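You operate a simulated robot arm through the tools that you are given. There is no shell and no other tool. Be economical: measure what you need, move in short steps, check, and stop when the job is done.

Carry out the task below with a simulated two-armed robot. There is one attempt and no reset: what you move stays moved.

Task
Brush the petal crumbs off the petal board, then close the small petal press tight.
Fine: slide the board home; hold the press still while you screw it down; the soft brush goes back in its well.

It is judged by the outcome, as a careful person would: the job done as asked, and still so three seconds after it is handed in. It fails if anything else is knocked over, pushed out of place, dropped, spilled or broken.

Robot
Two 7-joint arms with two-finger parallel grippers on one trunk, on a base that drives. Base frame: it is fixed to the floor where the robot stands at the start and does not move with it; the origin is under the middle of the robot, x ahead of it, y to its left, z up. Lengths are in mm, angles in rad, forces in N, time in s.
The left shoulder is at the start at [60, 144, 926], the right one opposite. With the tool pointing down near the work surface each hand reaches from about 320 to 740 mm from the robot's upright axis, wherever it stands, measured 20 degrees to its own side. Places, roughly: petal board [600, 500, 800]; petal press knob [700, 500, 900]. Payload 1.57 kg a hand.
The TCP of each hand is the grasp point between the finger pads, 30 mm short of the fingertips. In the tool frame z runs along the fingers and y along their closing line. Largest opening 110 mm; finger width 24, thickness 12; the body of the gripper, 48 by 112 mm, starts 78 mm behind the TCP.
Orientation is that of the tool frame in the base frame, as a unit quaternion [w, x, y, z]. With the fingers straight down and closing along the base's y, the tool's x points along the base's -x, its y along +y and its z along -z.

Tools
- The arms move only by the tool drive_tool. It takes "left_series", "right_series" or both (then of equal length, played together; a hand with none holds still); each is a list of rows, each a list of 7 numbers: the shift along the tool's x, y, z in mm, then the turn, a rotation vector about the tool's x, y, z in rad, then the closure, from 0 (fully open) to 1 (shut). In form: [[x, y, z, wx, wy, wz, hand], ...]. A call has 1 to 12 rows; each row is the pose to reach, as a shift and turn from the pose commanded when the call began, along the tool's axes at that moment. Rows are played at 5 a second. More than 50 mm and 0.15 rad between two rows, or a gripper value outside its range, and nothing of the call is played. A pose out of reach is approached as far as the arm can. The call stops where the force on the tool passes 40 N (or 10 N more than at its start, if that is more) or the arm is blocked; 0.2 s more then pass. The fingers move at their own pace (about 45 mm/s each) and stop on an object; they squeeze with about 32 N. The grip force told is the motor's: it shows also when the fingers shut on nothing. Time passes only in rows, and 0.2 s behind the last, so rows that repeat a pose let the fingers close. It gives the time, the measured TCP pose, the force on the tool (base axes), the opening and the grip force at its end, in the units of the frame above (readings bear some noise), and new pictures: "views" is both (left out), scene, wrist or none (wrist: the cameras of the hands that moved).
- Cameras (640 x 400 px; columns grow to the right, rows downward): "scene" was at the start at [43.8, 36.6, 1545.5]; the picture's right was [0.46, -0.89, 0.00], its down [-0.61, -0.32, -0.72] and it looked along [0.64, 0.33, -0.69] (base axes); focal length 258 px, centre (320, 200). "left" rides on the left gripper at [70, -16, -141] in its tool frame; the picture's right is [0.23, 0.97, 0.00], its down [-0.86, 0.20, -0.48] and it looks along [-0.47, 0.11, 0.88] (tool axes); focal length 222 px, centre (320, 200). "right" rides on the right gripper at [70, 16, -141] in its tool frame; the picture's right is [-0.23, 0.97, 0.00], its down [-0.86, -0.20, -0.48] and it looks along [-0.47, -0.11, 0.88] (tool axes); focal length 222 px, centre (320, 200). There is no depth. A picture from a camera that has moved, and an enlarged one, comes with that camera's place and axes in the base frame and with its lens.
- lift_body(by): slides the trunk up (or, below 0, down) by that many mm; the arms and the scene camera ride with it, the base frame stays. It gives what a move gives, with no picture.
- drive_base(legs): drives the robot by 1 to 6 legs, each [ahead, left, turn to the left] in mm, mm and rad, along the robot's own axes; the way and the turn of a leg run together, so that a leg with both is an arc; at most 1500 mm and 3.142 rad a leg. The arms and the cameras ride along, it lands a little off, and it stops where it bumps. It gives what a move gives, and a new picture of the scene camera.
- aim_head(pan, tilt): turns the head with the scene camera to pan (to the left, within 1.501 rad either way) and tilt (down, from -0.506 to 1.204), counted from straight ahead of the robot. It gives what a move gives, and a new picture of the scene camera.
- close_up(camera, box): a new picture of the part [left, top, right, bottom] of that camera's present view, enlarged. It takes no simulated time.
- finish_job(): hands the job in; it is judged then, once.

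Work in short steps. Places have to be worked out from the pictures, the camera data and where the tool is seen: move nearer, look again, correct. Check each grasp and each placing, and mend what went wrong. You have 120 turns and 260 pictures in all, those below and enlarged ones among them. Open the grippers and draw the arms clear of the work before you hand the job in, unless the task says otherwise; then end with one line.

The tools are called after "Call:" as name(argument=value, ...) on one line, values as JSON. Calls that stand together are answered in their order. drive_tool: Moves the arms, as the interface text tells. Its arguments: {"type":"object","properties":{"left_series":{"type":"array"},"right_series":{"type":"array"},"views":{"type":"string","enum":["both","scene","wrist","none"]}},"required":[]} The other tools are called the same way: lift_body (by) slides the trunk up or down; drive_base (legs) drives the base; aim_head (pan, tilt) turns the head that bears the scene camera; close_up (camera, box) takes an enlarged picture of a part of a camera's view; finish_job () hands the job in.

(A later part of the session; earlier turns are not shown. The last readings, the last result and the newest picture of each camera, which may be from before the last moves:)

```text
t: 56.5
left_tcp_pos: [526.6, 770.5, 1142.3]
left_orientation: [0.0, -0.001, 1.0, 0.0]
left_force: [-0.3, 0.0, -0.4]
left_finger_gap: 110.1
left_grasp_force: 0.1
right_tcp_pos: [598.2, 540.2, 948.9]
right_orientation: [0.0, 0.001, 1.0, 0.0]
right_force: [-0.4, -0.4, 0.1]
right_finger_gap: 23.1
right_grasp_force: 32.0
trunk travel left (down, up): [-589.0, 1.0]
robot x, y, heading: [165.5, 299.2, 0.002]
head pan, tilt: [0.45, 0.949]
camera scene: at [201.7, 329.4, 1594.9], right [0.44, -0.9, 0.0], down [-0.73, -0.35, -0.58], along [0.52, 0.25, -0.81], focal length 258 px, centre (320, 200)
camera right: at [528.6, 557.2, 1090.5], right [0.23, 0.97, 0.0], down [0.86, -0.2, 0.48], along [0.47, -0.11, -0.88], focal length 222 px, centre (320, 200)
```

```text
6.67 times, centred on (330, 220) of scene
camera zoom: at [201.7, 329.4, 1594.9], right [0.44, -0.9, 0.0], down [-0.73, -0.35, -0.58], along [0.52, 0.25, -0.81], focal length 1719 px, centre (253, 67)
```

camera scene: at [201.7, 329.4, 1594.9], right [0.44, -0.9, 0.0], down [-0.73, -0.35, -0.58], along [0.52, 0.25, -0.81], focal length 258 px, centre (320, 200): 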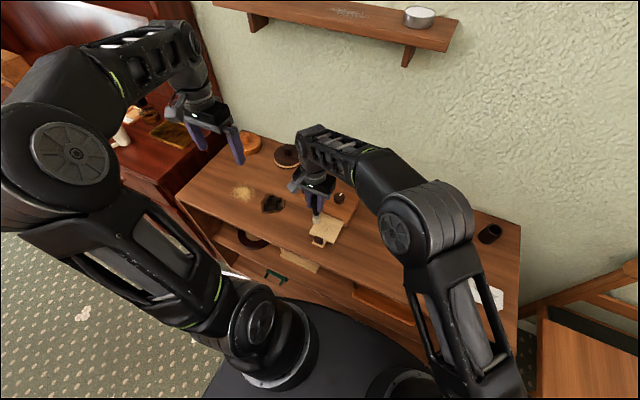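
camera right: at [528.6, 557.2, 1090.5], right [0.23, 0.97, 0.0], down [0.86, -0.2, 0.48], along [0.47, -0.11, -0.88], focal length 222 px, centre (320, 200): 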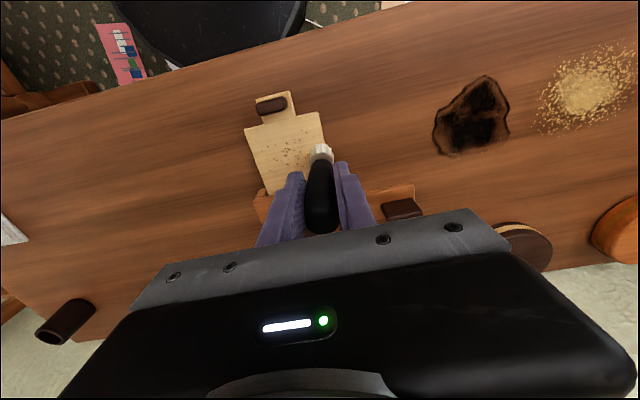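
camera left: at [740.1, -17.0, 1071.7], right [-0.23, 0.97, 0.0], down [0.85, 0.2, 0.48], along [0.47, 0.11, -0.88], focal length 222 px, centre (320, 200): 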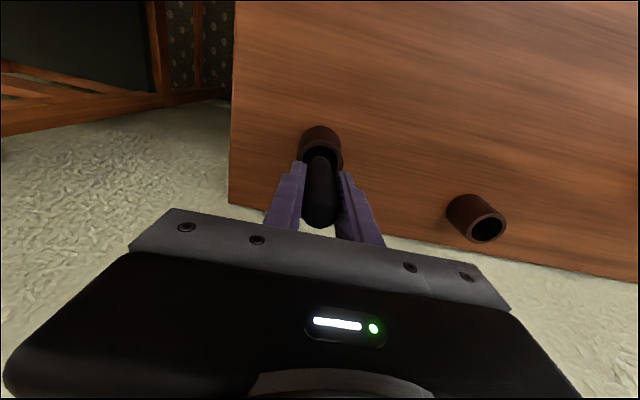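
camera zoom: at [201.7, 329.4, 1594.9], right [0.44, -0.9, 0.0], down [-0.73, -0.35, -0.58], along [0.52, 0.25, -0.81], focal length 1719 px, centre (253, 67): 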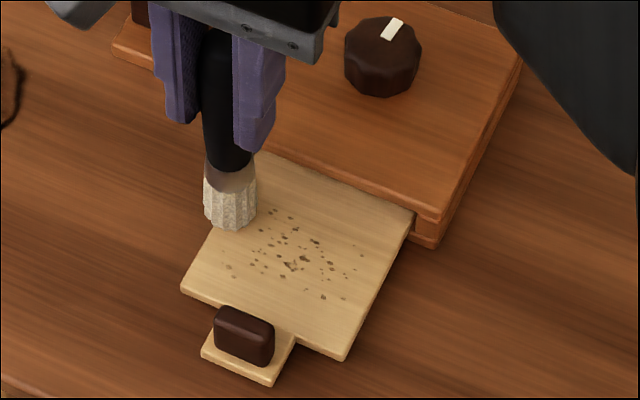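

Little changed but some crumbs look thinner; I press a bit more (about 10 N) and sweep lane x≈598, then again at x≈585.

Call:
drive_tool(right_series=[[0, 0, 9, 0, 0, 0, 1], [0, -28, 9, 0, 0, 0, 1], [0, -56, 9, 0, 0, 0, 1], [0, -84, 9, 0, 0, 0, 1], [0, -115, 9, 0, 0, 0, 1], [5, -115, -15, 0, 0, 0, 1], [10, -72, -15, 0, 0, 0, 1], [14, -30, -15, 0, 0, 0, 1], [14, 0, 9, 0, 0, 0, 1], [14, -38, 9, 0, 0, 0, 1], [14, -76, 9, 0, 0, 0, 1], [14, -115, 9, 0, 0, 0, 1]], views="none")

Call:
close_up(camera="scene", box=[300, 190, 360, 250])

```text
t: 59.1
left_tcp_pos: [526.2, 770.1, 1142.7]
left_orientation: [0.0, -0.002, 1.0, -0.001]
left_force: [-1.0, 0.5, -0.1]
left_finger_gap: 110.0
left_grasp_force: 0.1
right_tcp_pos: [585.9, 425.4, 939.1]
right_orientation: [0.0, -0.001, 1.0, 0.0]
right_force: [-0.4, -1.2, -0.3]
right_finger_gap: 23.6
right_grasp_force: 32.4
trunk travel left (down, up): [-589.0, 1.0]
robot x, y, heading: [167.0, 297.1, -0.001]
head pan, tilt: [0.45, 0.949]
```

```text
6.67 times, centred on (330, 220) of scene
camera zoom: at [201.5, 328.4, 1594.8], right [0.44, -0.9, 0.0], down [-0.73, -0.35, -0.58], along [0.52, 0.26, -0.81], focal length 1719 px, centre (253, 67)
```

zoom: 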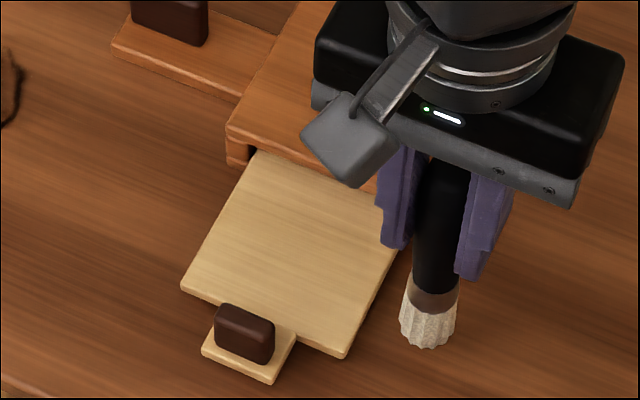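

The board is clean. I lift the brush and carry it back toward its well, stopping in front at x≈750.

Call:
drive_tool(right_series=[[0, 0, -40, 0, 0, 0, 1], [0, -20, -66, 0, 0, 0, 1], [-12, -64, -66, 0, 0, 0, 1], [-24, -108, -66, 0, 0, 0, 1], [-36, -152, -66, 0, 0, 0, 1], [-48, -196, -66, 0, 0, 0, 1], [-60, -240, -66, 0, 0, 0, 1], [-72, -284, -66, 0, 0, 0, 1], [-84, -328, -66, 0, 0, 0, 1], [-96, -372, -66, 0, 0, 0, 1], [-112, -416, -66, 0, 0, 0, 1], [-155, -426, -66, 0, 0, 0, 1]], views="none")

Call:
aim_head(pan=-0.2, tilt=0.75)

Call:
close_up(camera="scene", box=[325, 195, 405, 265])

Call:
close_up(camera="right", box=[250, 110, 390, 250])

```text
t: 61.7
left_tcp_pos: [527.3, 772.1, 1140.6]
left_orientation: [0.0, 0.0, 1.0, 0.0]
left_force: [-0.2, 0.5, -0.1]
left_finger_gap: 110.3
left_grasp_force: 0.1
right_tcp_pos: [742.1, 0.3, 1006.2]
right_orientation: [-0.001, -0.001, 1.0, 0.0]
right_force: [-0.3, -1.5, -0.3]
right_finger_gap: 23.2
right_grasp_force: 32.3
trunk travel left (down, up): [-589.0, 1.0]
robot x, y, heading: [164.7, 300.9, 0.004]
head pan, tilt: [0.45, 0.949]
```

```text
t: 62.7
left_tcp_pos: [525.3, 770.7, 1143.5]
left_orientation: [0.0, -0.002, 1.0, 0.0]
left_force: [0.4, -0.4, -0.1]
left_finger_gap: 110.0
left_grasp_force: 0.0
right_tcp_pos: [741.3, 0.5, 1005.5]
right_orientation: [0.0, 0.0, 1.0, 0.0]
right_force: [0.0, 0.4, -0.2]
right_finger_gap: 23.4
right_grasp_force: 31.8
trunk travel left (down, up): [-589.0, 1.0]
robot x, y, heading: [165.2, 299.6, -0.0]
head pan, tilt: [-0.201, 0.75]
camera scene: at [217.2, 281.8, 1610.4], right [-0.2, -0.98, 0.0], down [-0.67, 0.13, -0.73], along [0.72, -0.14, -0.68], focal length 258 px, centre (320, 200)
```

scene: 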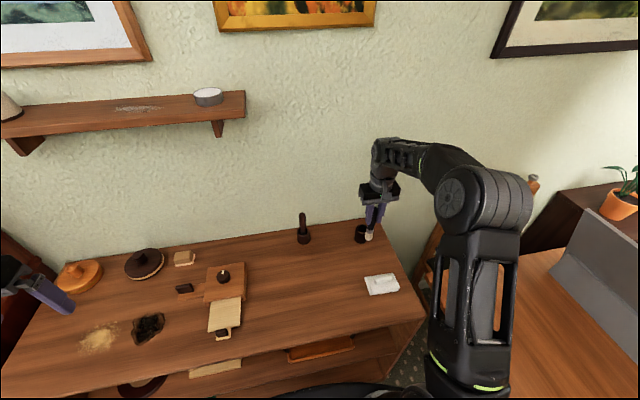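

```text
5.71 times, centred on (365, 230) of scene
camera zoom: at [217.2, 281.8, 1610.4], right [-0.2, -0.98, 0.0], down [-0.67, 0.13, -0.73], along [0.72, -0.14, -0.68], focal length 1473 px, centre (63, 29)
```

zoom: 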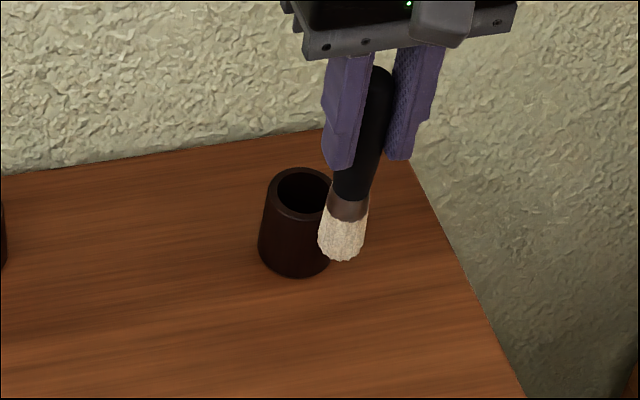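

```text
2.86 times, centred on (320, 180) of right
camera zoom: at [670.3, 17.3, 1148.2], right [0.23, 0.97, 0.0], down [0.86, -0.2, 0.48], along [0.47, -0.11, -0.88], focal length 635 px, centre (320, 257)
```

zoom: 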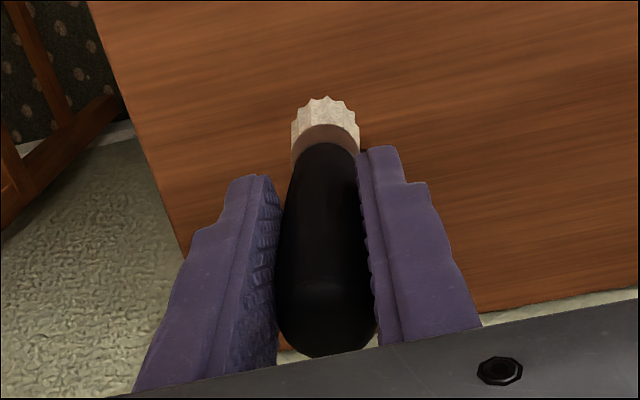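

Brush orientation in the grip is unchanged. Advance 70 mm over the well and compare.

Call:
drive_tool(right_series=[[-25, -1, 0, 0, 0, 0, 1], [-50, -1, 0, 0, 0, 0, 1], [-70, -1, 2, 0, 0, 0, 1]], views="none")

Call:
close_up(camera="scene", box=[325, 195, 405, 265])

Call:
close_up(camera="right", box=[250, 110, 390, 250])

```text
t: 63.5
left_tcp_pos: [526.0, 770.0, 1142.1]
left_orientation: [0.0, -0.001, 1.0, 0.0]
left_force: [0.1, 0.2, -0.3]
left_finger_gap: 110.0
left_grasp_force: 0.2
right_tcp_pos: [811.5, -0.5, 1003.7]
right_orientation: [0.0, -0.002, 1.0, 0.0]
right_force: [-0.3, -0.1, -0.6]
right_finger_gap: 23.4
right_grasp_force: 31.8
trunk travel left (down, up): [-589.0, 1.0]
robot x, y, heading: [164.9, 299.4, -0.001]
head pan, tilt: [-0.201, 0.75]
```

```text
5.71 times, centred on (365, 230) of scene
camera zoom: at [218.3, 281.7, 1610.4], right [-0.2, -0.98, 0.0], down [-0.67, 0.14, -0.73], along [0.72, -0.14, -0.68], focal length 1473 px, centre (63, 29)
```

zoom: 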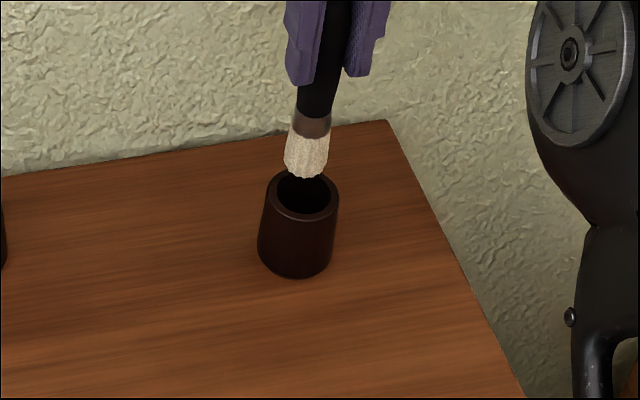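

```text
2.86 times, centred on (320, 180) of right
camera zoom: at [742.0, 15.5, 1145.5], right [0.23, 0.97, 0.0], down [0.86, -0.2, 0.48], along [0.47, -0.11, -0.88], focal length 635 px, centre (320, 257)
```

zoom: 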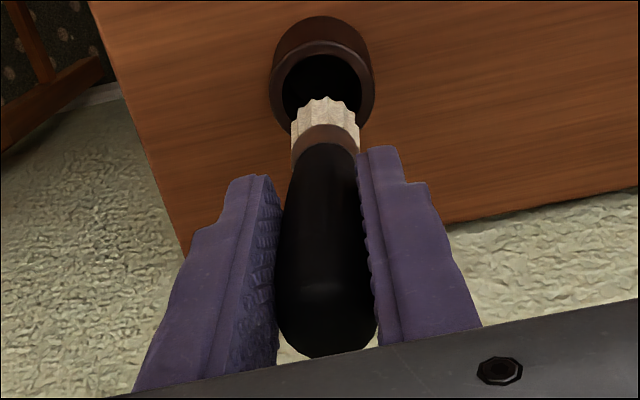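

Aligned as at extraction. I lower with the trunk by 75 mm in two parts.

Call:
lift_body(by=-40)

Call:
lift_body(by=-34)

```text
t: 64.3
left_tcp_pos: [524.4, 772.5, 1104.8]
left_orientation: [0.0, -0.001, 1.0, 0.0]
left_force: [-0.7, -0.5, -0.6]
left_finger_gap: 110.0
left_grasp_force: 0.1
right_tcp_pos: [812.0, -0.1, 975.8]
right_orientation: [0.007, 0.0, 1.0, 0.0]
right_force: [-10.7, 1.6, 16.6]
right_finger_gap: 23.4
right_grasp_force: 32.0
trunk travel left (down, up): [-551.0, 39.0]
robot x, y, heading: [164.5, 300.2, 0.003]
head pan, tilt: [-0.201, 0.75]
stopped: the force on the tool passed its limit (the readings are from after the stop); the commanded pose is now the measured one
```

```text
t: 64.7
left_tcp_pos: [523.3, 771.7, 1096.7]
left_orientation: [0.0, 0.0, 1.0, 0.0]
left_force: [0.4, 0.1, 0.6]
left_finger_gap: 110.0
left_grasp_force: 0.1
right_tcp_pos: [813.7, -0.9, 975.0]
right_orientation: [0.014, 0.0, 1.0, 0.001]
right_force: [-7.3, 2.4, 19.5]
right_finger_gap: 23.7
right_grasp_force: 32.3
trunk travel left (down, up): [-544.0, 46.0]
robot x, y, heading: [167.6, 301.6, 0.004]
head pan, tilt: [-0.201, 0.75]
stopped: the force on the tool passed its limit (the readings are from after the stop); the commanded pose is now the measured one
```

The bristles caught the rim (push toward −x). I look before going on.

Call:
lift_body(by=15)

Call:
close_up(camera="scene", box=[330, 175, 400, 255])

Call:
close_up(camera="right", box=[250, 110, 390, 250])

```text
t: 65.3
left_tcp_pos: [526.3, 771.2, 1111.2]
left_orientation: [0.0, -0.001, 1.0, -0.001]
left_force: [0.3, 0.3, -0.3]
left_finger_gap: 109.9
left_grasp_force: 0.0
right_tcp_pos: [815.9, -0.7, 986.6]
right_orientation: [0.011, 0.0, 1.0, 0.001]
right_force: [0.4, -0.7, -1.1]
right_finger_gap: 23.6
right_grasp_force: 32.2
trunk travel left (down, up): [-559.0, 31.0]
robot x, y, heading: [165.5, 302.1, 0.0]
head pan, tilt: [-0.201, 0.75]
```

```text
5.00 times, centred on (365, 215) of scene
camera zoom: at [217.4, 282.0, 1579.8], right [-0.2, -0.98, 0.0], down [-0.67, 0.13, -0.73], along [0.72, -0.14, -0.68], focal length 1289 px, centre (95, 125)
```

zoom: 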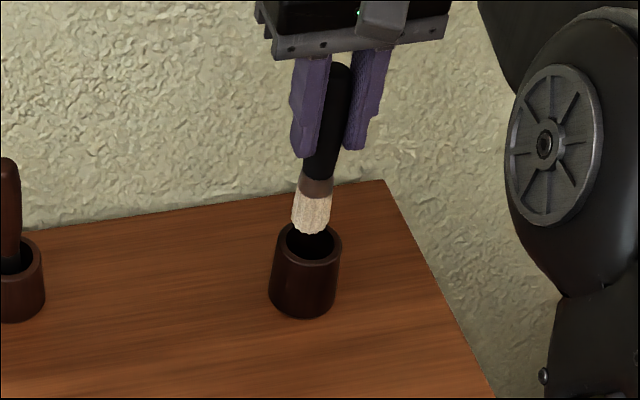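

```text
2.86 times, centred on (320, 180) of right
camera zoom: at [742.4, 15.2, 1125.8], right [0.23, 0.97, 0.0], down [0.84, -0.2, 0.5], along [0.48, -0.11, -0.87], focal length 635 px, centre (320, 257)
```

zoom: 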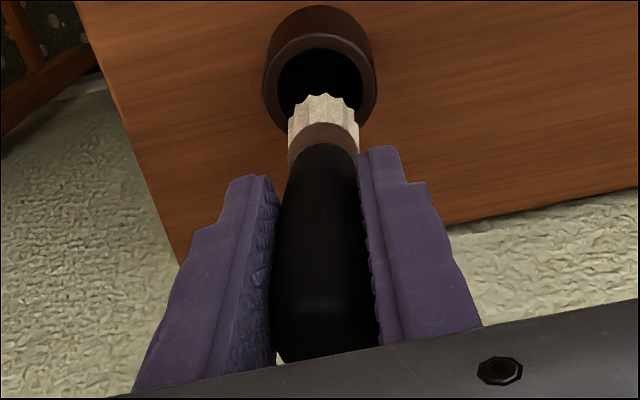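

The tip sits about 10 mm too far in x (818 vs well centre 808), from a small brush lean and tilt. I correct with a 0.05 rad tilt back and a 4.5 mm shift, raised slightly.

Call:
drive_tool(right_series=[[0, 0, -6, 0, 0, 0, 1], [4.5, 1, -6, 0, 0.05, 0, 1], [4.5, 1, -6, 0, 0.05, 0, 1]], views="none")

Call:
close_up(camera="scene", box=[330, 175, 400, 255])

Call:
close_up(camera="right", box=[250, 110, 390, 250])

```text
t: 66.1
left_tcp_pos: [525.8, 770.3, 1112.7]
left_orientation: [0.001, -0.001, 1.0, 0.0]
left_force: [0.1, -0.6, 1.4]
left_finger_gap: 109.9
left_grasp_force: 0.1
right_tcp_pos: [810.7, -0.4, 992.0]
right_orientation: [-0.014, 0.0, 1.0, 0.0]
right_force: [-0.3, -0.6, 0.1]
right_finger_gap: 23.6
right_grasp_force: 32.1
trunk travel left (down, up): [-559.0, 31.0]
robot x, y, heading: [165.3, 298.7, 0.003]
head pan, tilt: [-0.201, 0.75]
```

```text
5.00 times, centred on (365, 215) of scene
camera zoom: at [216.8, 281.8, 1579.9], right [-0.2, -0.98, 0.0], down [-0.67, 0.14, -0.73], along [0.72, -0.14, -0.68], focal length 1289 px, centre (95, 125)
```

zoom: 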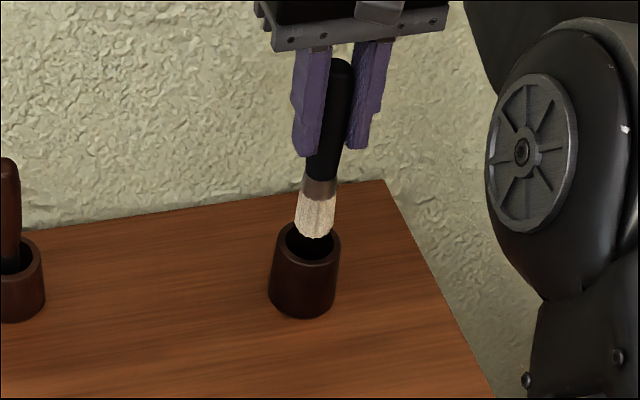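

```text
2.86 times, centred on (320, 180) of right
camera zoom: at [744.6, 16.0, 1135.8], right [0.23, 0.97, -0.01], down [0.87, -0.2, 0.45], along [0.44, -0.11, -0.89], focal length 635 px, centre (320, 257)
```

zoom: 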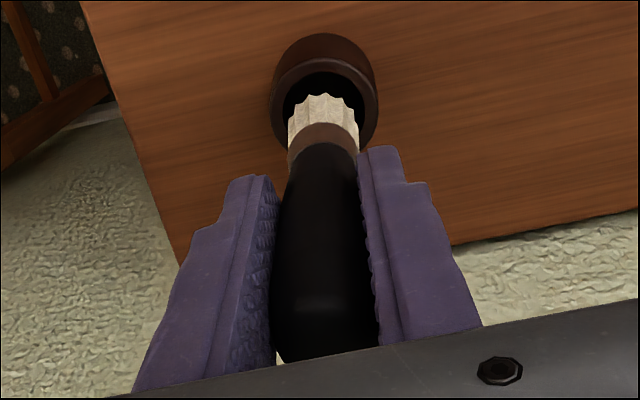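

Tip now centred over the rim by both views. Lower by 30, then more if free.

Call:
lift_body(by=-30)

Call:
close_up(camera="scene", box=[330, 165, 400, 245])

```text
t: 66.8
left_tcp_pos: [524.5, 771.0, 1082.3]
left_orientation: [0.0, -0.001, 1.0, 0.0]
left_force: [0.3, 0.2, 0.2]
left_finger_gap: 110.1
left_grasp_force: 0.1
right_tcp_pos: [810.7, 0.0, 961.2]
right_orientation: [-0.014, 0.0, 1.0, 0.0]
right_force: [-1.0, -0.5, -0.6]
right_finger_gap: 23.7
right_grasp_force: 31.9
trunk travel left (down, up): [-529.0, 61.0]
robot x, y, heading: [165.9, 299.9, 0.005]
head pan, tilt: [-0.201, 0.75]
```

```text
5.00 times, centred on (365, 205) of scene
camera zoom: at [216.8, 281.8, 1549.9], right [-0.2, -0.98, 0.0], down [-0.67, 0.14, -0.73], along [0.72, -0.14, -0.68], focal length 1289 px, centre (95, 175)
```

zoom: 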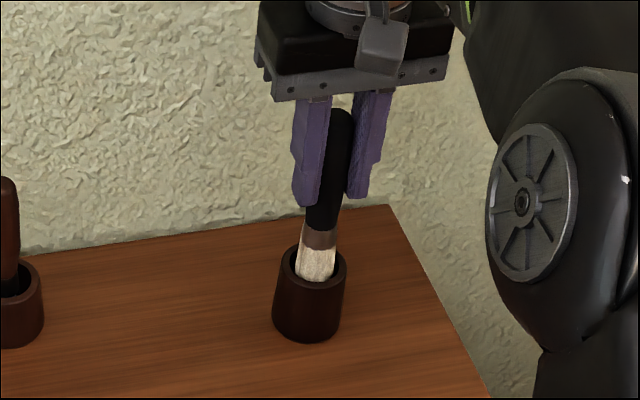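

It's inside the well freely. Lower 28 more, then a final few mm to rest.

Call:
lift_body(by=-28)

Call:
lift_body(by=-6)

```text
t: 67.6
left_tcp_pos: [525.5, 771.9, 1054.2]
left_orientation: [-0.001, -0.001, 1.0, 0.0]
left_force: [-0.7, 0.1, 0.0]
left_finger_gap: 110.0
left_grasp_force: 0.1
right_tcp_pos: [811.0, -0.3, 934.3]
right_orientation: [-0.014, 0.0, 1.0, 0.0]
right_force: [0.1, 0.1, -0.1]
right_finger_gap: 23.4
right_grasp_force: 31.8
trunk travel left (down, up): [-501.0, 89.0]
robot x, y, heading: [162.5, 300.8, 0.001]
head pan, tilt: [-0.201, 0.75]
```

```text
t: 68.1
left_tcp_pos: [525.4, 771.5, 1048.9]
left_orientation: [0.0, -0.001, 1.0, 0.001]
left_force: [-0.1, 0.0, 0.2]
left_finger_gap: 109.9
left_grasp_force: 0.1
right_tcp_pos: [810.4, 0.0, 927.5]
right_orientation: [-0.015, -0.001, 1.0, -0.001]
right_force: [-0.9, -0.3, -0.1]
right_finger_gap: 23.7
right_grasp_force: 32.6
trunk travel left (down, up): [-495.0, 95.0]
robot x, y, heading: [167.6, 298.6, 0.002]
head pan, tilt: [-0.201, 0.75]
```

Call:
lift_body(by=-4)

```text
t: 68.7
left_tcp_pos: [524.7, 771.6, 1044.0]
left_orientation: [0.0, -0.001, 1.0, -0.001]
left_force: [0.3, 0.1, 0.2]
left_finger_gap: 110.1
left_grasp_force: 0.0
right_tcp_pos: [810.9, 0.3, 924.3]
right_orientation: [-0.014, 0.0, 1.0, 0.001]
right_force: [-0.7, 0.3, 0.9]
right_finger_gap: 23.6
right_grasp_force: 32.0
trunk travel left (down, up): [-491.0, 99.0]
robot x, y, heading: [166.1, 299.0, 0.001]
head pan, tilt: [-0.201, 0.75]
```

Nearly touching; I lower 3 mm more, then open and back out along −x.

Call:
lift_body(by=-3)

Call:
drive_tool(right_series=[[0, 0, 0, 0, 0, 0, 0.6], [0, 0, 0, 0, 0, 0, 0.2], [0, 0, 0, 0, 0, 0, 0], [0, 0, 0, 0, 0, 0, 0], [0, 0, 0, 0, 0, 0, 0], [20, 0, 0, 0, 0, 0, 0], [60, 0, 0, 0, 0, 0, 0], [100, 0, 0, 0, 0, 0, 0], [130, 0, -30, 0, -0.03, 0, 0], [140, 20, -70, 0, -0.03, 0, 0]], views="scene")

Call:
close_up(camera="scene", box=[270, 150, 390, 240])

```text
t: 69.2
left_tcp_pos: [524.4, 770.8, 1042.1]
left_orientation: [0.0, -0.001, 1.0, 0.0]
left_force: [0.3, -0.3, -0.8]
left_finger_gap: 110.1
left_grasp_force: 0.0
right_tcp_pos: [810.7, 0.9, 924.4]
right_orientation: [-0.011, 0.0, 1.0, 0.001]
right_force: [-1.9, -0.8, 16.0]
right_finger_gap: 23.6
right_grasp_force: 31.8
trunk travel left (down, up): [-488.0, 102.0]
robot x, y, heading: [164.3, 295.4, 0.001]
head pan, tilt: [-0.201, 0.75]
```

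```text
t: 71.4
left_tcp_pos: [524.9, 770.8, 1040.6]
left_orientation: [0.0, -0.002, 1.0, 0.0]
left_force: [0.5, 0.0, 0.6]
left_finger_gap: 110.0
left_grasp_force: 0.2
right_tcp_pos: [672.6, 21.2, 995.0]
right_orientation: [0.001, -0.001, 1.0, 0.0]
right_force: [0.7, -0.2, -0.1]
right_finger_gap: 110.1
right_grasp_force: 0.0
trunk travel left (down, up): [-488.0, 102.0]
robot x, y, heading: [164.8, 300.3, -0.002]
head pan, tilt: [-0.201, 0.75]
camera scene: at [216.9, 282.4, 1508.9], right [-0.2, -0.98, 0.0], down [-0.67, 0.13, -0.73], along [0.72, -0.15, -0.68], focal length 258 px, centre (320, 200)
```

scene: 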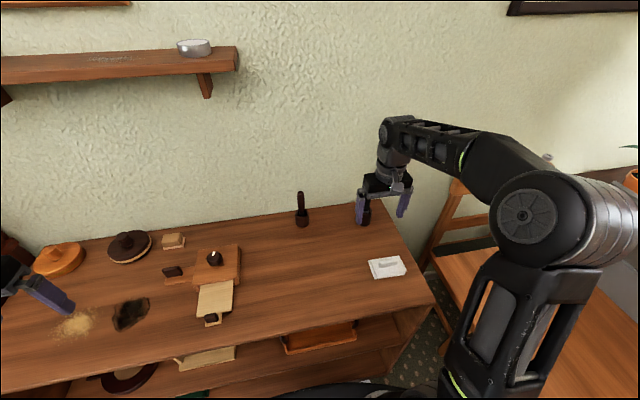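

```text
4.44 times, centred on (330, 195) of scene
camera zoom: at [216.9, 282.4, 1508.9], right [-0.2, -0.98, 0.0], down [-0.67, 0.13, -0.73], along [0.72, -0.15, -0.68], focal length 1146 px, centre (276, 222)
```

zoom: 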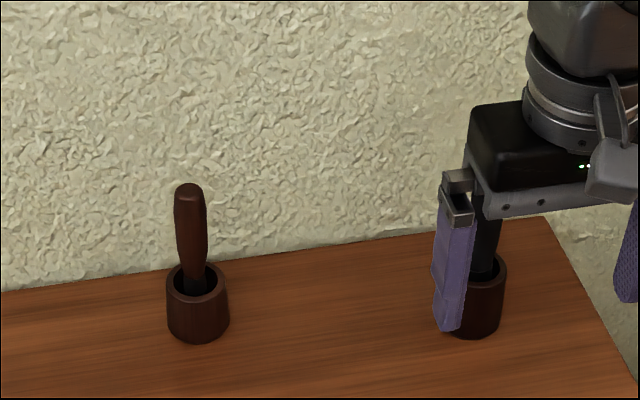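

The soft brush is back in its well. Next, the left hand: raise the trunk back, then turn the left tool 90° so it closes along x, moving above the press' grip plate at (712, 629).

Call:
lift_body(by=37)

Call:
drive_tool(left_series=[[-15, -12, 5, 0, 0, 0.14, 0.3], [-30, -24, 10, 0, 0, 0.28, 0.3], [-46, -36, 20, 0, 0, 0.42, 0.3], [-62, -48, 30, 0, 0, 0.57, 0.3], [-78, -60, 40, 0, 0, 0.71, 0.3], [-95, -72, 50, 0, 0, 0.85, 0.3], [-112, -84, 60, 0, 0, 1.0, 0.3], [-130, -96, 70, 0, 0, 1.14, 0.3], [-148, -108, 80, 0, 0, 1.28, 0.3], [-166, -124, 95, 0, 0, 1.43, 0.3], [-187, -142, 110, 0, 0, 1.571, 0.3]])

```text
t: 72.2
left_tcp_pos: [526.4, 771.7, 1077.7]
left_orientation: [0.0, -0.001, 1.0, 0.0]
left_force: [0.0, 0.4, 0.8]
left_finger_gap: 110.1
left_grasp_force: 0.0
right_tcp_pos: [674.8, 21.1, 1031.9]
right_orientation: [0.001, 0.0, 1.0, 0.0]
right_force: [-0.5, 0.3, 0.0]
right_finger_gap: 110.1
right_grasp_force: 0.1
trunk travel left (down, up): [-525.0, 65.0]
robot x, y, heading: [164.9, 301.9, 0.0]
head pan, tilt: [-0.201, 0.75]
```

```text
t: 74.6
left_tcp_pos: [713.0, 629.8, 967.1]
left_orientation: [-0.001, 0.707, 0.707, 0.001]
left_force: [-0.3, -0.7, 0.2]
left_finger_gap: 77.0
left_grasp_force: 0.0
right_tcp_pos: [673.2, 20.6, 1032.6]
right_orientation: [0.001, -0.001, 1.0, 0.0]
right_force: [0.3, 1.0, 0.6]
right_finger_gap: 110.0
right_grasp_force: 0.0
trunk travel left (down, up): [-525.0, 65.0]
robot x, y, heading: [163.2, 298.2, 0.004]
head pan, tilt: [-0.201, 0.75]
camera scene: at [217.9, 281.6, 1545.9], right [-0.2, -0.98, 0.0], down [-0.67, 0.14, -0.73], along [0.72, -0.14, -0.68], focal length 258 px, centre (320, 200)
camera left: at [696.7, 697.7, 1108.5], right [0.97, 0.23, 0.0], down [0.2, -0.86, 0.48], along [0.11, -0.47, -0.88], focal length 222 px, centre (320, 200)
```

scene: 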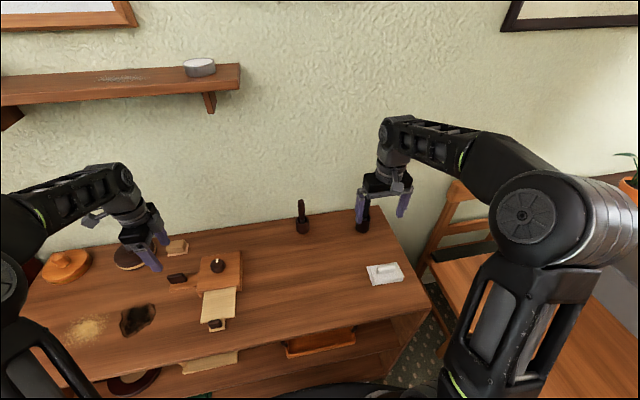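
left: 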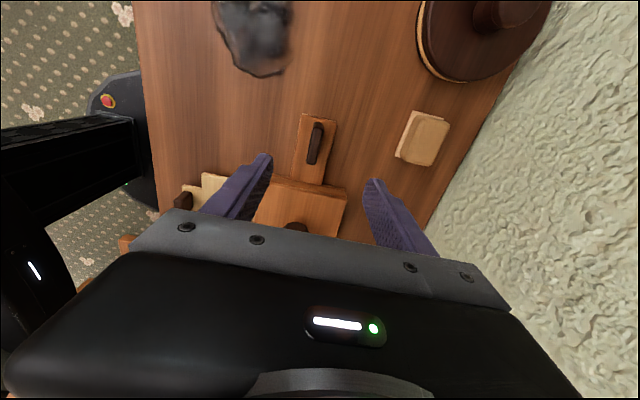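

The plate is visible between the fingers, about (706, 631). I enlarge for precision.

Call:
close_up(camera="left", box=[260, 90, 380, 230])

```text
2.86 times, centred on (320, 160) of left
camera zoom: at [696.7, 697.7, 1108.5], right [0.97, 0.23, 0.0], down [0.2, -0.86, 0.48], along [0.11, -0.47, -0.88], focal length 635 px, centre (320, 314)
```

zoom: 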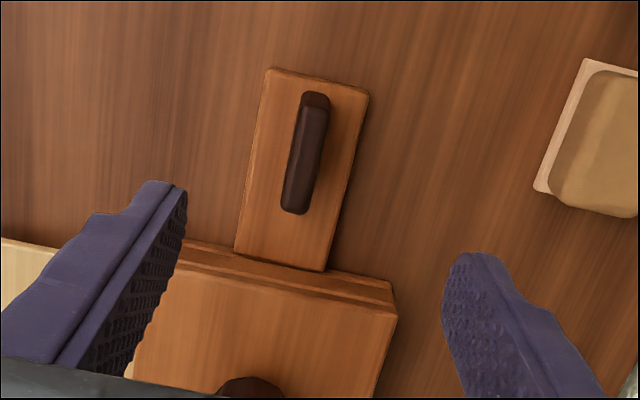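

Plate centred at (706, 631), z 812–850. I descend to TCP z≈849 with fingers straddling it.

Call:
drive_tool(left_series=[[0, -3, 35, 0, 0, 0, 0.3], [1, -7, 70, 0, 0, 0, 0.3], [1, -7, 100, 0, 0, 0, 0.3], [1, -7, 118, 0, 0, 0, 0.3]])

Call:
close_up(camera="left", box=[220, 90, 420, 250])

```text
t: 75.6
left_tcp_pos: [705.3, 630.4, 850.1]
left_orientation: [0.0, 0.706, 0.708, -0.001]
left_force: [0.1, -0.1, -0.2]
left_finger_gap: 77.0
left_grasp_force: 0.0
right_tcp_pos: [672.6, 19.6, 1032.3]
right_orientation: [0.001, 0.001, 1.0, -0.001]
right_force: [0.2, -1.0, 0.7]
right_finger_gap: 109.9
right_grasp_force: 0.0
trunk travel left (down, up): [-525.0, 65.0]
robot x, y, heading: [166.1, 296.6, 0.003]
head pan, tilt: [-0.201, 0.75]
camera scene: at [217.2, 281.9, 1546.0], right [-0.2, -0.98, 0.0], down [-0.67, 0.14, -0.73], along [0.72, -0.14, -0.68], focal length 258 px, centre (320, 200)
camera left: at [689.3, 699.6, 990.4], right [0.97, 0.23, 0.0], down [0.2, -0.85, 0.48], along [0.11, -0.47, -0.88], focal length 222 px, centre (320, 200)
```

scene: 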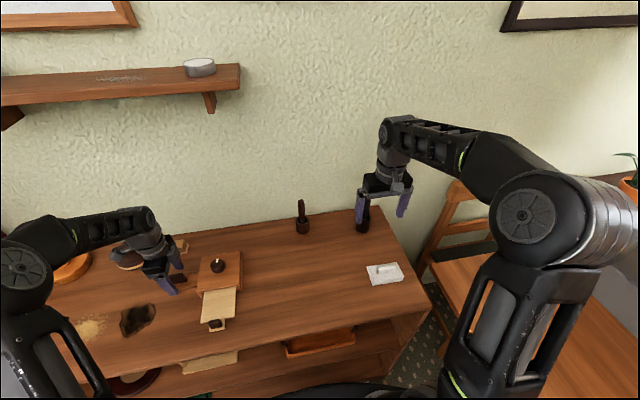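
left: 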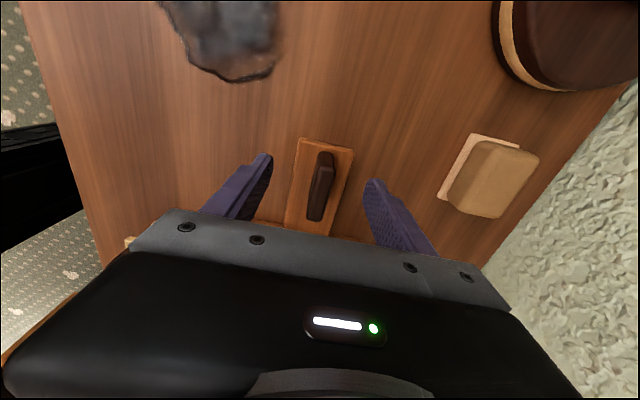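

```text
2.50 times, centred on (320, 170) of left
camera zoom: at [689.3, 699.6, 990.4], right [0.97, 0.23, 0.0], down [0.2, -0.85, 0.48], along [0.11, -0.47, -0.88], focal length 555 px, centre (320, 275)
```

zoom: 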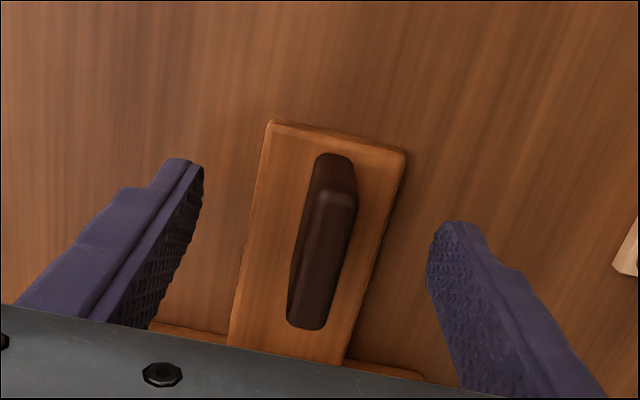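

The plate is centred within ~2 mm. I shift +2 in x, lower 4, and close slowly.

Call:
drive_tool(left_series=[[0, 2, 4, 0, 0, 0, 0.3], [0, 2, 4, 0, 0, 0, 0.5], [0, 2, 4, 0, 0, 0, 0.7], [0, 2, 4, 0, 0, 0, 0.85], [0, 2, 4, 0, 0, 0, 1], [0, 2, 4, 0, 0, 0, 1], [0, 2, 4, 0, 0, 0, 1], [0, 2, 4, 0, 0, 0, 1]], views="wrist")

```text
t: 77.4
left_tcp_pos: [708.4, 630.4, 845.6]
left_orientation: [0.0, 0.706, 0.708, 0.0]
left_force: [-1.8, -0.1, -0.2]
left_finger_gap: 12.7
left_grasp_force: 29.2
right_tcp_pos: [672.2, 20.1, 1032.6]
right_orientation: [0.002, 0.0, 1.0, 0.001]
right_force: [-0.3, 0.2, 0.0]
right_finger_gap: 110.0
right_grasp_force: 0.0
trunk travel left (down, up): [-525.0, 65.0]
robot x, y, heading: [163.9, 299.8, -0.001]
head pan, tilt: [-0.201, 0.75]
camera left: at [691.1, 699.2, 986.8], right [0.97, 0.23, 0.0], down [0.2, -0.85, 0.48], along [0.11, -0.47, -0.88], focal length 222 px, centre (320, 200)
```

left: 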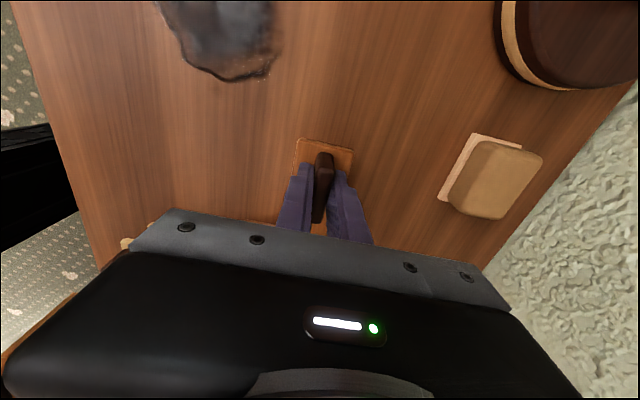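

The press is held (gap 12.7, 29 N). Now the right hand, fingers shut, goes to in front of the board handle at about (505, 506, 960).

Call:
drive_tool(right_series=[[15, 44, 0, 0, 0, 0, 0.3], [30, 88, 0, 0, 0, 0, 0.6], [45, 132, 0, 0, 0, 0, 1], [60, 176, 0, 0, 0, 0, 1], [75, 220, 0, 0, 0, 0, 1], [90, 264, 0, 0, 0, 0, 1], [105, 308, 0, 0, 0, 0, 1], [120, 352, 10, 0, 0, 0, 1], [135, 396, 30, 0, 0, 0, 1], [150, 440, 50, 0, 0, 0, 1], [167, 484, 70, 0, 0, 0, 1]], views="none")

Call:
aim_head(pan=0.45, tilt=0.95)

Call:
close_up(camera="scene", box=[265, 160, 385, 270])

Call:
close_up(camera="right", box=[220, 60, 420, 240])

```text
refused: row 9 steps farther than a row can; nothing moved
```

```text
t: 78.4
left_tcp_pos: [707.9, 631.5, 845.9]
left_orientation: [0.0, 0.706, 0.708, 0.0]
left_force: [-0.6, -0.7, -0.5]
left_finger_gap: 13.0
left_grasp_force: 29.2
right_tcp_pos: [672.9, 20.2, 1031.9]
right_orientation: [0.001, 0.0, 1.0, 0.0]
right_force: [0.3, 0.3, 0.8]
right_finger_gap: 110.1
right_grasp_force: 0.1
trunk travel left (down, up): [-525.0, 65.0]
robot x, y, heading: [164.4, 297.8, 0.004]
head pan, tilt: [0.45, 0.949]
camera scene: at [201.3, 329.9, 1530.4], right [0.44, -0.9, 0.0], down [-0.73, -0.35, -0.58], along [0.52, 0.25, -0.81], focal length 258 px, centre (320, 200)
```

scene: 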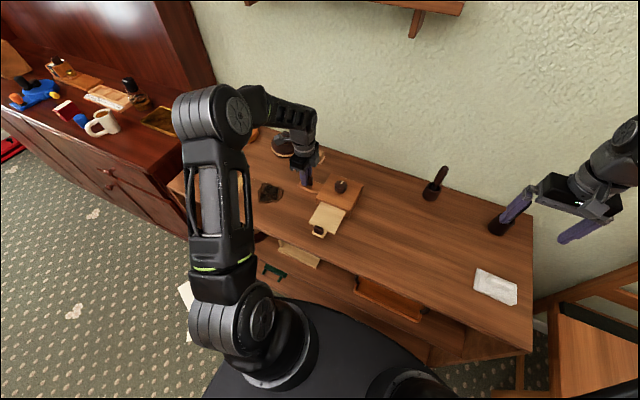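

```text
3.64 times, centred on (325, 215) of scene
camera zoom: at [201.3, 329.9, 1530.4], right [0.44, -0.9, 0.0], down [-0.73, -0.35, -0.58], along [0.52, 0.25, -0.81], focal length 938 px, centre (302, 146)
```

zoom: 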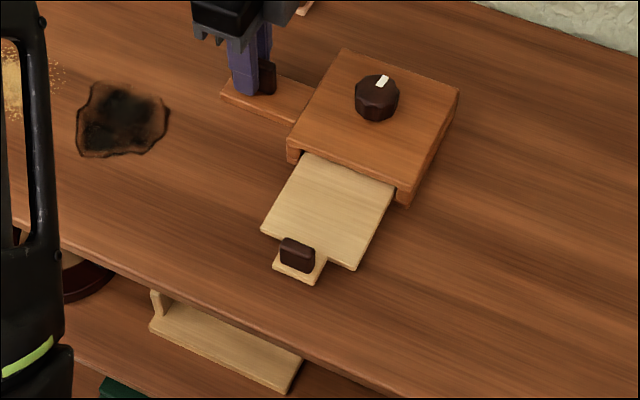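

```text
2.22 times, centred on (320, 150) of right
camera zoom: at [602.9, 36.8, 1173.2], right [0.23, 0.97, 0.0], down [0.85, -0.2, 0.48], along [0.47, -0.11, -0.88], focal length 494 px, centre (320, 311)
```

zoom: 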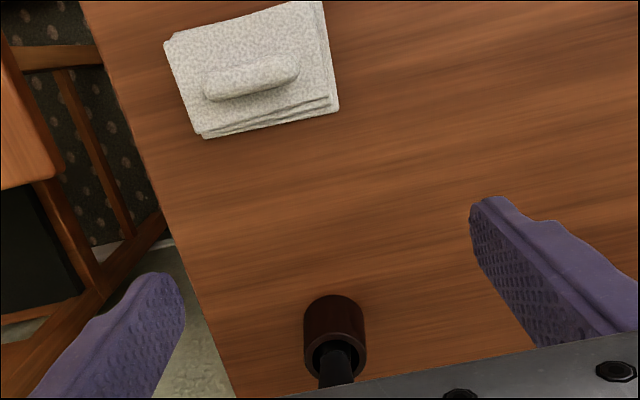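

The move was refused (step too long); the board is confirmed clean. I repeat with smaller steps.

Call:
drive_tool(right_series=[[14, 42, 0, 0, 0, 0, 0.3], [28, 84, 0, 0, 0, 0, 0.6], [42, 126, 0, 0, 0, 0, 1], [56, 168, 0, 0, 0, 0, 1], [70, 210, 0, 0, 0, 0, 1], [84, 252, 0, 0, 0, 0, 1], [98, 294, 5, 0, 0, 0, 1], [112, 336, 10, 0, 0, 0, 1], [126, 378, 20, 0, 0, 0, 1], [140, 420, 30, 0, 0, 0, 1], [155, 456, 50, 0, 0, 0, 1], [170, 485, 80, 0, 0, 0, 1]], views="none")

Call:
close_up(camera="scene", box=[265, 160, 385, 270])

Call:
close_up(camera="right", box=[220, 80, 420, 240])

```text
t: 81.0
left_tcp_pos: [709.0, 631.2, 846.6]
left_orientation: [0.001, 0.707, 0.708, 0.0]
left_force: [-0.3, 2.5, 0.8]
left_finger_gap: 13.1
left_grasp_force: 30.3
right_tcp_pos: [503.3, 504.7, 952.3]
right_orientation: [0.001, 0.002, 1.0, -0.001]
right_force: [0.3, 0.0, 0.5]
right_finger_gap: 0.0
right_grasp_force: 21.7
trunk travel left (down, up): [-525.0, 65.0]
robot x, y, heading: [165.0, 300.7, -0.002]
head pan, tilt: [0.45, 0.949]
```

```text
3.64 times, centred on (325, 215) of scene
camera zoom: at [201.2, 330.4, 1530.4], right [0.44, -0.9, 0.0], down [-0.73, -0.35, -0.58], along [0.52, 0.25, -0.81], focal length 938 px, centre (302, 146)
```

zoom: 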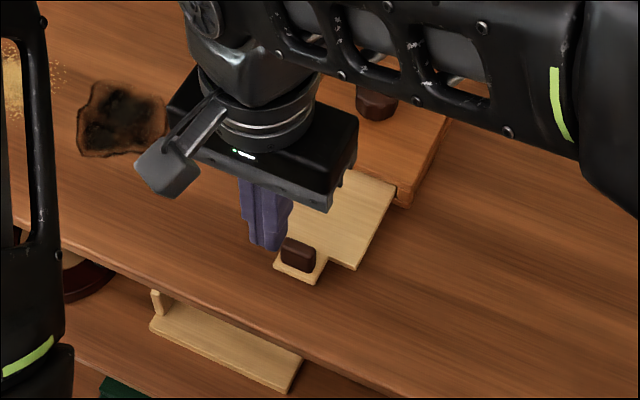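

```text
2.50 times, centred on (320, 160) of right
camera zoom: at [433.2, 521.8, 1093.8], right [0.23, 0.97, 0.0], down [0.85, -0.2, 0.48], along [0.47, -0.11, -0.88], focal length 555 px, centre (320, 300)
```

zoom: 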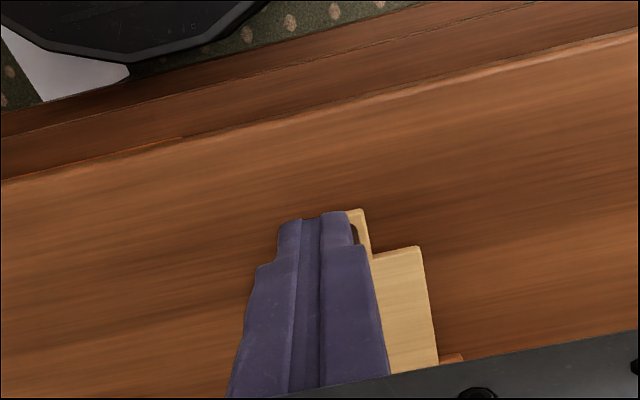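

Fingers are shut in front of the handle. Lower to TCP z≈850 (tips 820).

Call:
drive_tool(right_series=[[0, 0, 35, 0, 0, 0, 1], [0, 0, 70, 0, 0, 0, 1], [0, 0, 102, 0, 0, 0, 1]], views="none")

Call:
close_up(camera="right", box=[220, 80, 420, 240])

Call:
close_up(camera="scene", box=[265, 160, 385, 270])

```text
t: 81.8
left_tcp_pos: [709.1, 630.2, 845.8]
left_orientation: [0.0, 0.707, 0.708, 0.0]
left_force: [0.5, -0.3, -0.6]
left_finger_gap: 12.6
left_grasp_force: 29.6
right_tcp_pos: [504.5, 505.0, 849.2]
right_orientation: [0.001, 0.0, 1.0, 0.0]
right_force: [-0.6, 0.4, 0.2]
right_finger_gap: 0.1
right_grasp_force: 21.3
trunk travel left (down, up): [-525.0, 65.0]
robot x, y, heading: [166.7, 299.5, 0.003]
head pan, tilt: [0.45, 0.949]
```

```text
2.50 times, centred on (320, 160) of right
camera zoom: at [433.9, 521.8, 990.9], right [0.23, 0.97, 0.0], down [0.85, -0.2, 0.48], along [0.47, -0.11, -0.88], focal length 555 px, centre (320, 300)
```

zoom: 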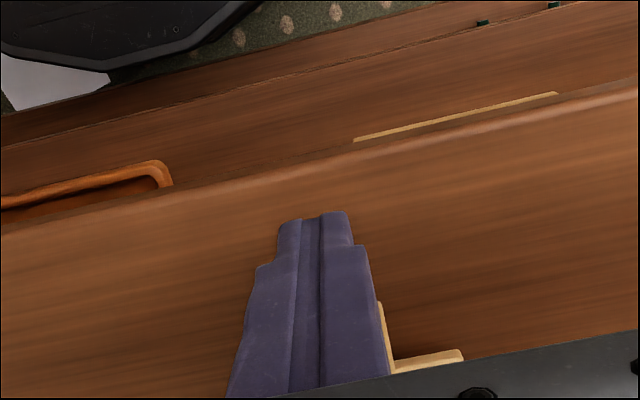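

```text
3.64 times, centred on (325, 215) of scene
camera zoom: at [201.4, 330.1, 1530.4], right [0.44, -0.9, 0.0], down [-0.73, -0.35, -0.58], along [0.52, 0.25, -0.81], focal length 938 px, centre (302, 146)
```

zoom: 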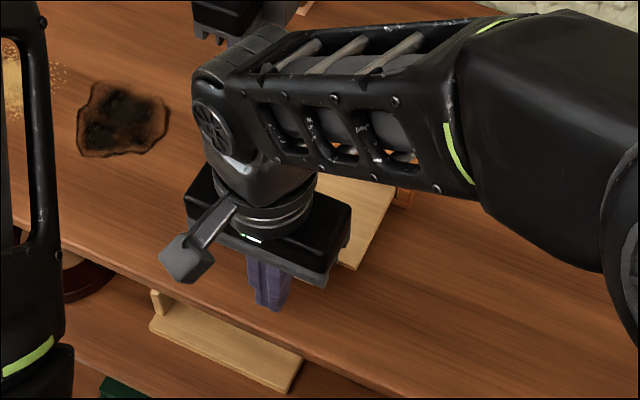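

Now push along +x in small steps: to contact and then about 40 mm of slide.

Call:
drive_tool(right_series=[[-10, 0, 0, 0, 0, 0, 1], [-20, 0, 0, 0, 0, 0, 1], [-30, 0, 0, 0, 0, 0, 1], [-38, 0, 0, 0, 0, 0, 1], [-46, 0, 0, 0, 0, 0, 1], [-54, 0, 0, 0, 0, 0, 1], [-62, 0, 0, 0, 0, 0, 1], [-70, 0, 0, 0, 0, 0, 1]], views="scene")

Call:
close_up(camera="scene", box=[265, 160, 385, 270])

```text
t: 83.6
left_tcp_pos: [707.8, 631.0, 846.4]
left_orientation: [0.0, 0.706, 0.708, 0.0]
left_force: [-0.6, -0.1, 0.0]
left_finger_gap: 12.8
left_grasp_force: 29.9
right_tcp_pos: [574.1, 505.3, 849.2]
right_orientation: [0.002, 0.0, 1.0, 0.0]
right_force: [0.2, 0.7, 0.1]
right_finger_gap: 0.0
right_grasp_force: 21.1
trunk travel left (down, up): [-525.0, 65.0]
robot x, y, heading: [163.8, 300.4, 0.005]
head pan, tilt: [0.45, 0.949]
camera scene: at [201.3, 330.1, 1530.4], right [0.44, -0.9, 0.0], down [-0.73, -0.35, -0.58], along [0.52, 0.25, -0.81], focal length 258 px, centre (320, 200)
```

scene: 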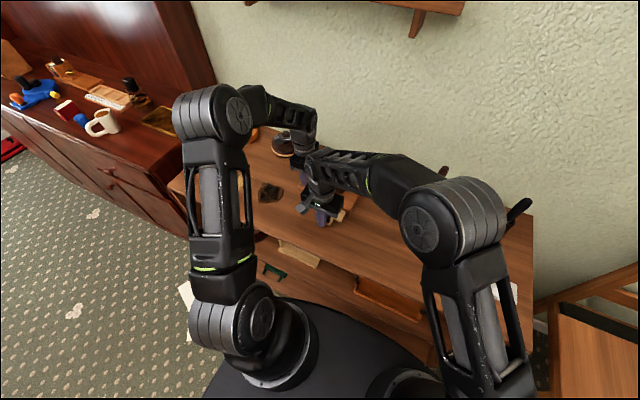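

```text
3.64 times, centred on (325, 215) of scene
camera zoom: at [201.3, 330.1, 1530.4], right [0.44, -0.9, 0.0], down [-0.73, -0.35, -0.58], along [0.52, 0.25, -0.81], focal length 938 px, centre (302, 146)
```

zoom: 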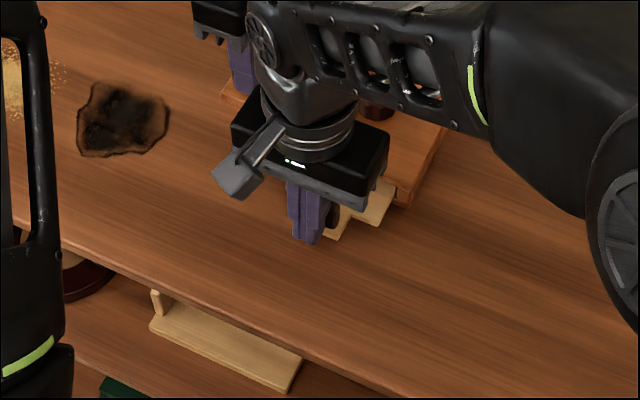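

The board slides freely. Continue until it stops.

Call:
drive_tool(right_series=[[-8, 0, 0, 0, 0, 0, 1], [-16, 0, 0, 0, 0, 0, 1], [-24, 0, 0, 0, 0, 0, 1], [-32, 0, 0, 0, 0, 0, 1], [-38, 0, 0, 0, 0, 0, 1], [-43, 0, 0, 0, 0, 0, 1], [-48, 0, 0, 0, 0, 0, 1], [-52, 0, 0, 0, 0, 0, 1]], views="scene")

Call:
close_up(camera="scene", box=[265, 160, 385, 270])

```text
t: 85.4
left_tcp_pos: [708.7, 633.4, 849.5]
left_orientation: [0.0, 0.706, 0.708, 0.003]
left_force: [22.1, 22.8, 0.3]
left_finger_gap: 15.7
left_grasp_force: 31.1
right_tcp_pos: [622.8, 502.9, 850.8]
right_orientation: [-0.001, 0.0, 1.0, -0.003]
right_force: [-25.4, -22.1, 6.4]
right_finger_gap: 0.0
right_grasp_force: 21.3
trunk travel left (down, up): [-525.0, 65.0]
robot x, y, heading: [161.8, 299.8, 0.001]
head pan, tilt: [0.45, 0.949]
camera scene: at [200.6, 330.4, 1530.5], right [0.44, -0.9, 0.0], down [-0.73, -0.36, -0.58], along [0.52, 0.25, -0.81], focal length 258 px, centre (320, 200)
```

scene: 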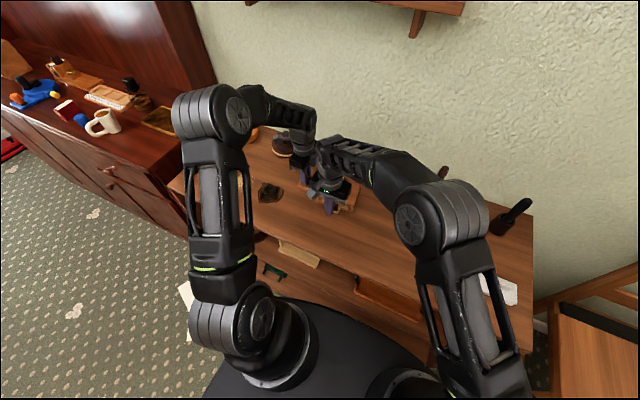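

```text
3.64 times, centred on (325, 215) of scene
camera zoom: at [200.6, 330.4, 1530.5], right [0.44, -0.9, 0.0], down [-0.73, -0.36, -0.58], along [0.52, 0.25, -0.81], focal length 938 px, centre (302, 146)
```

zoom: 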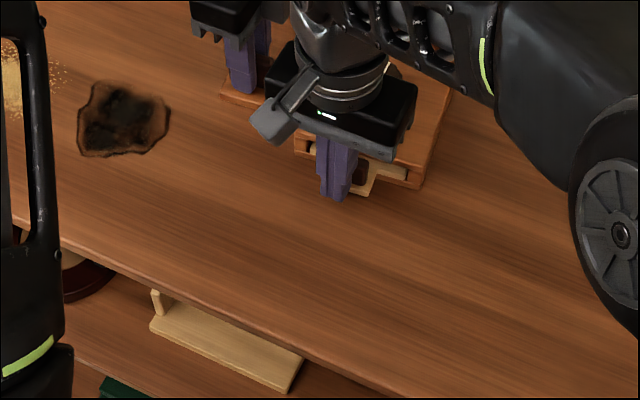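

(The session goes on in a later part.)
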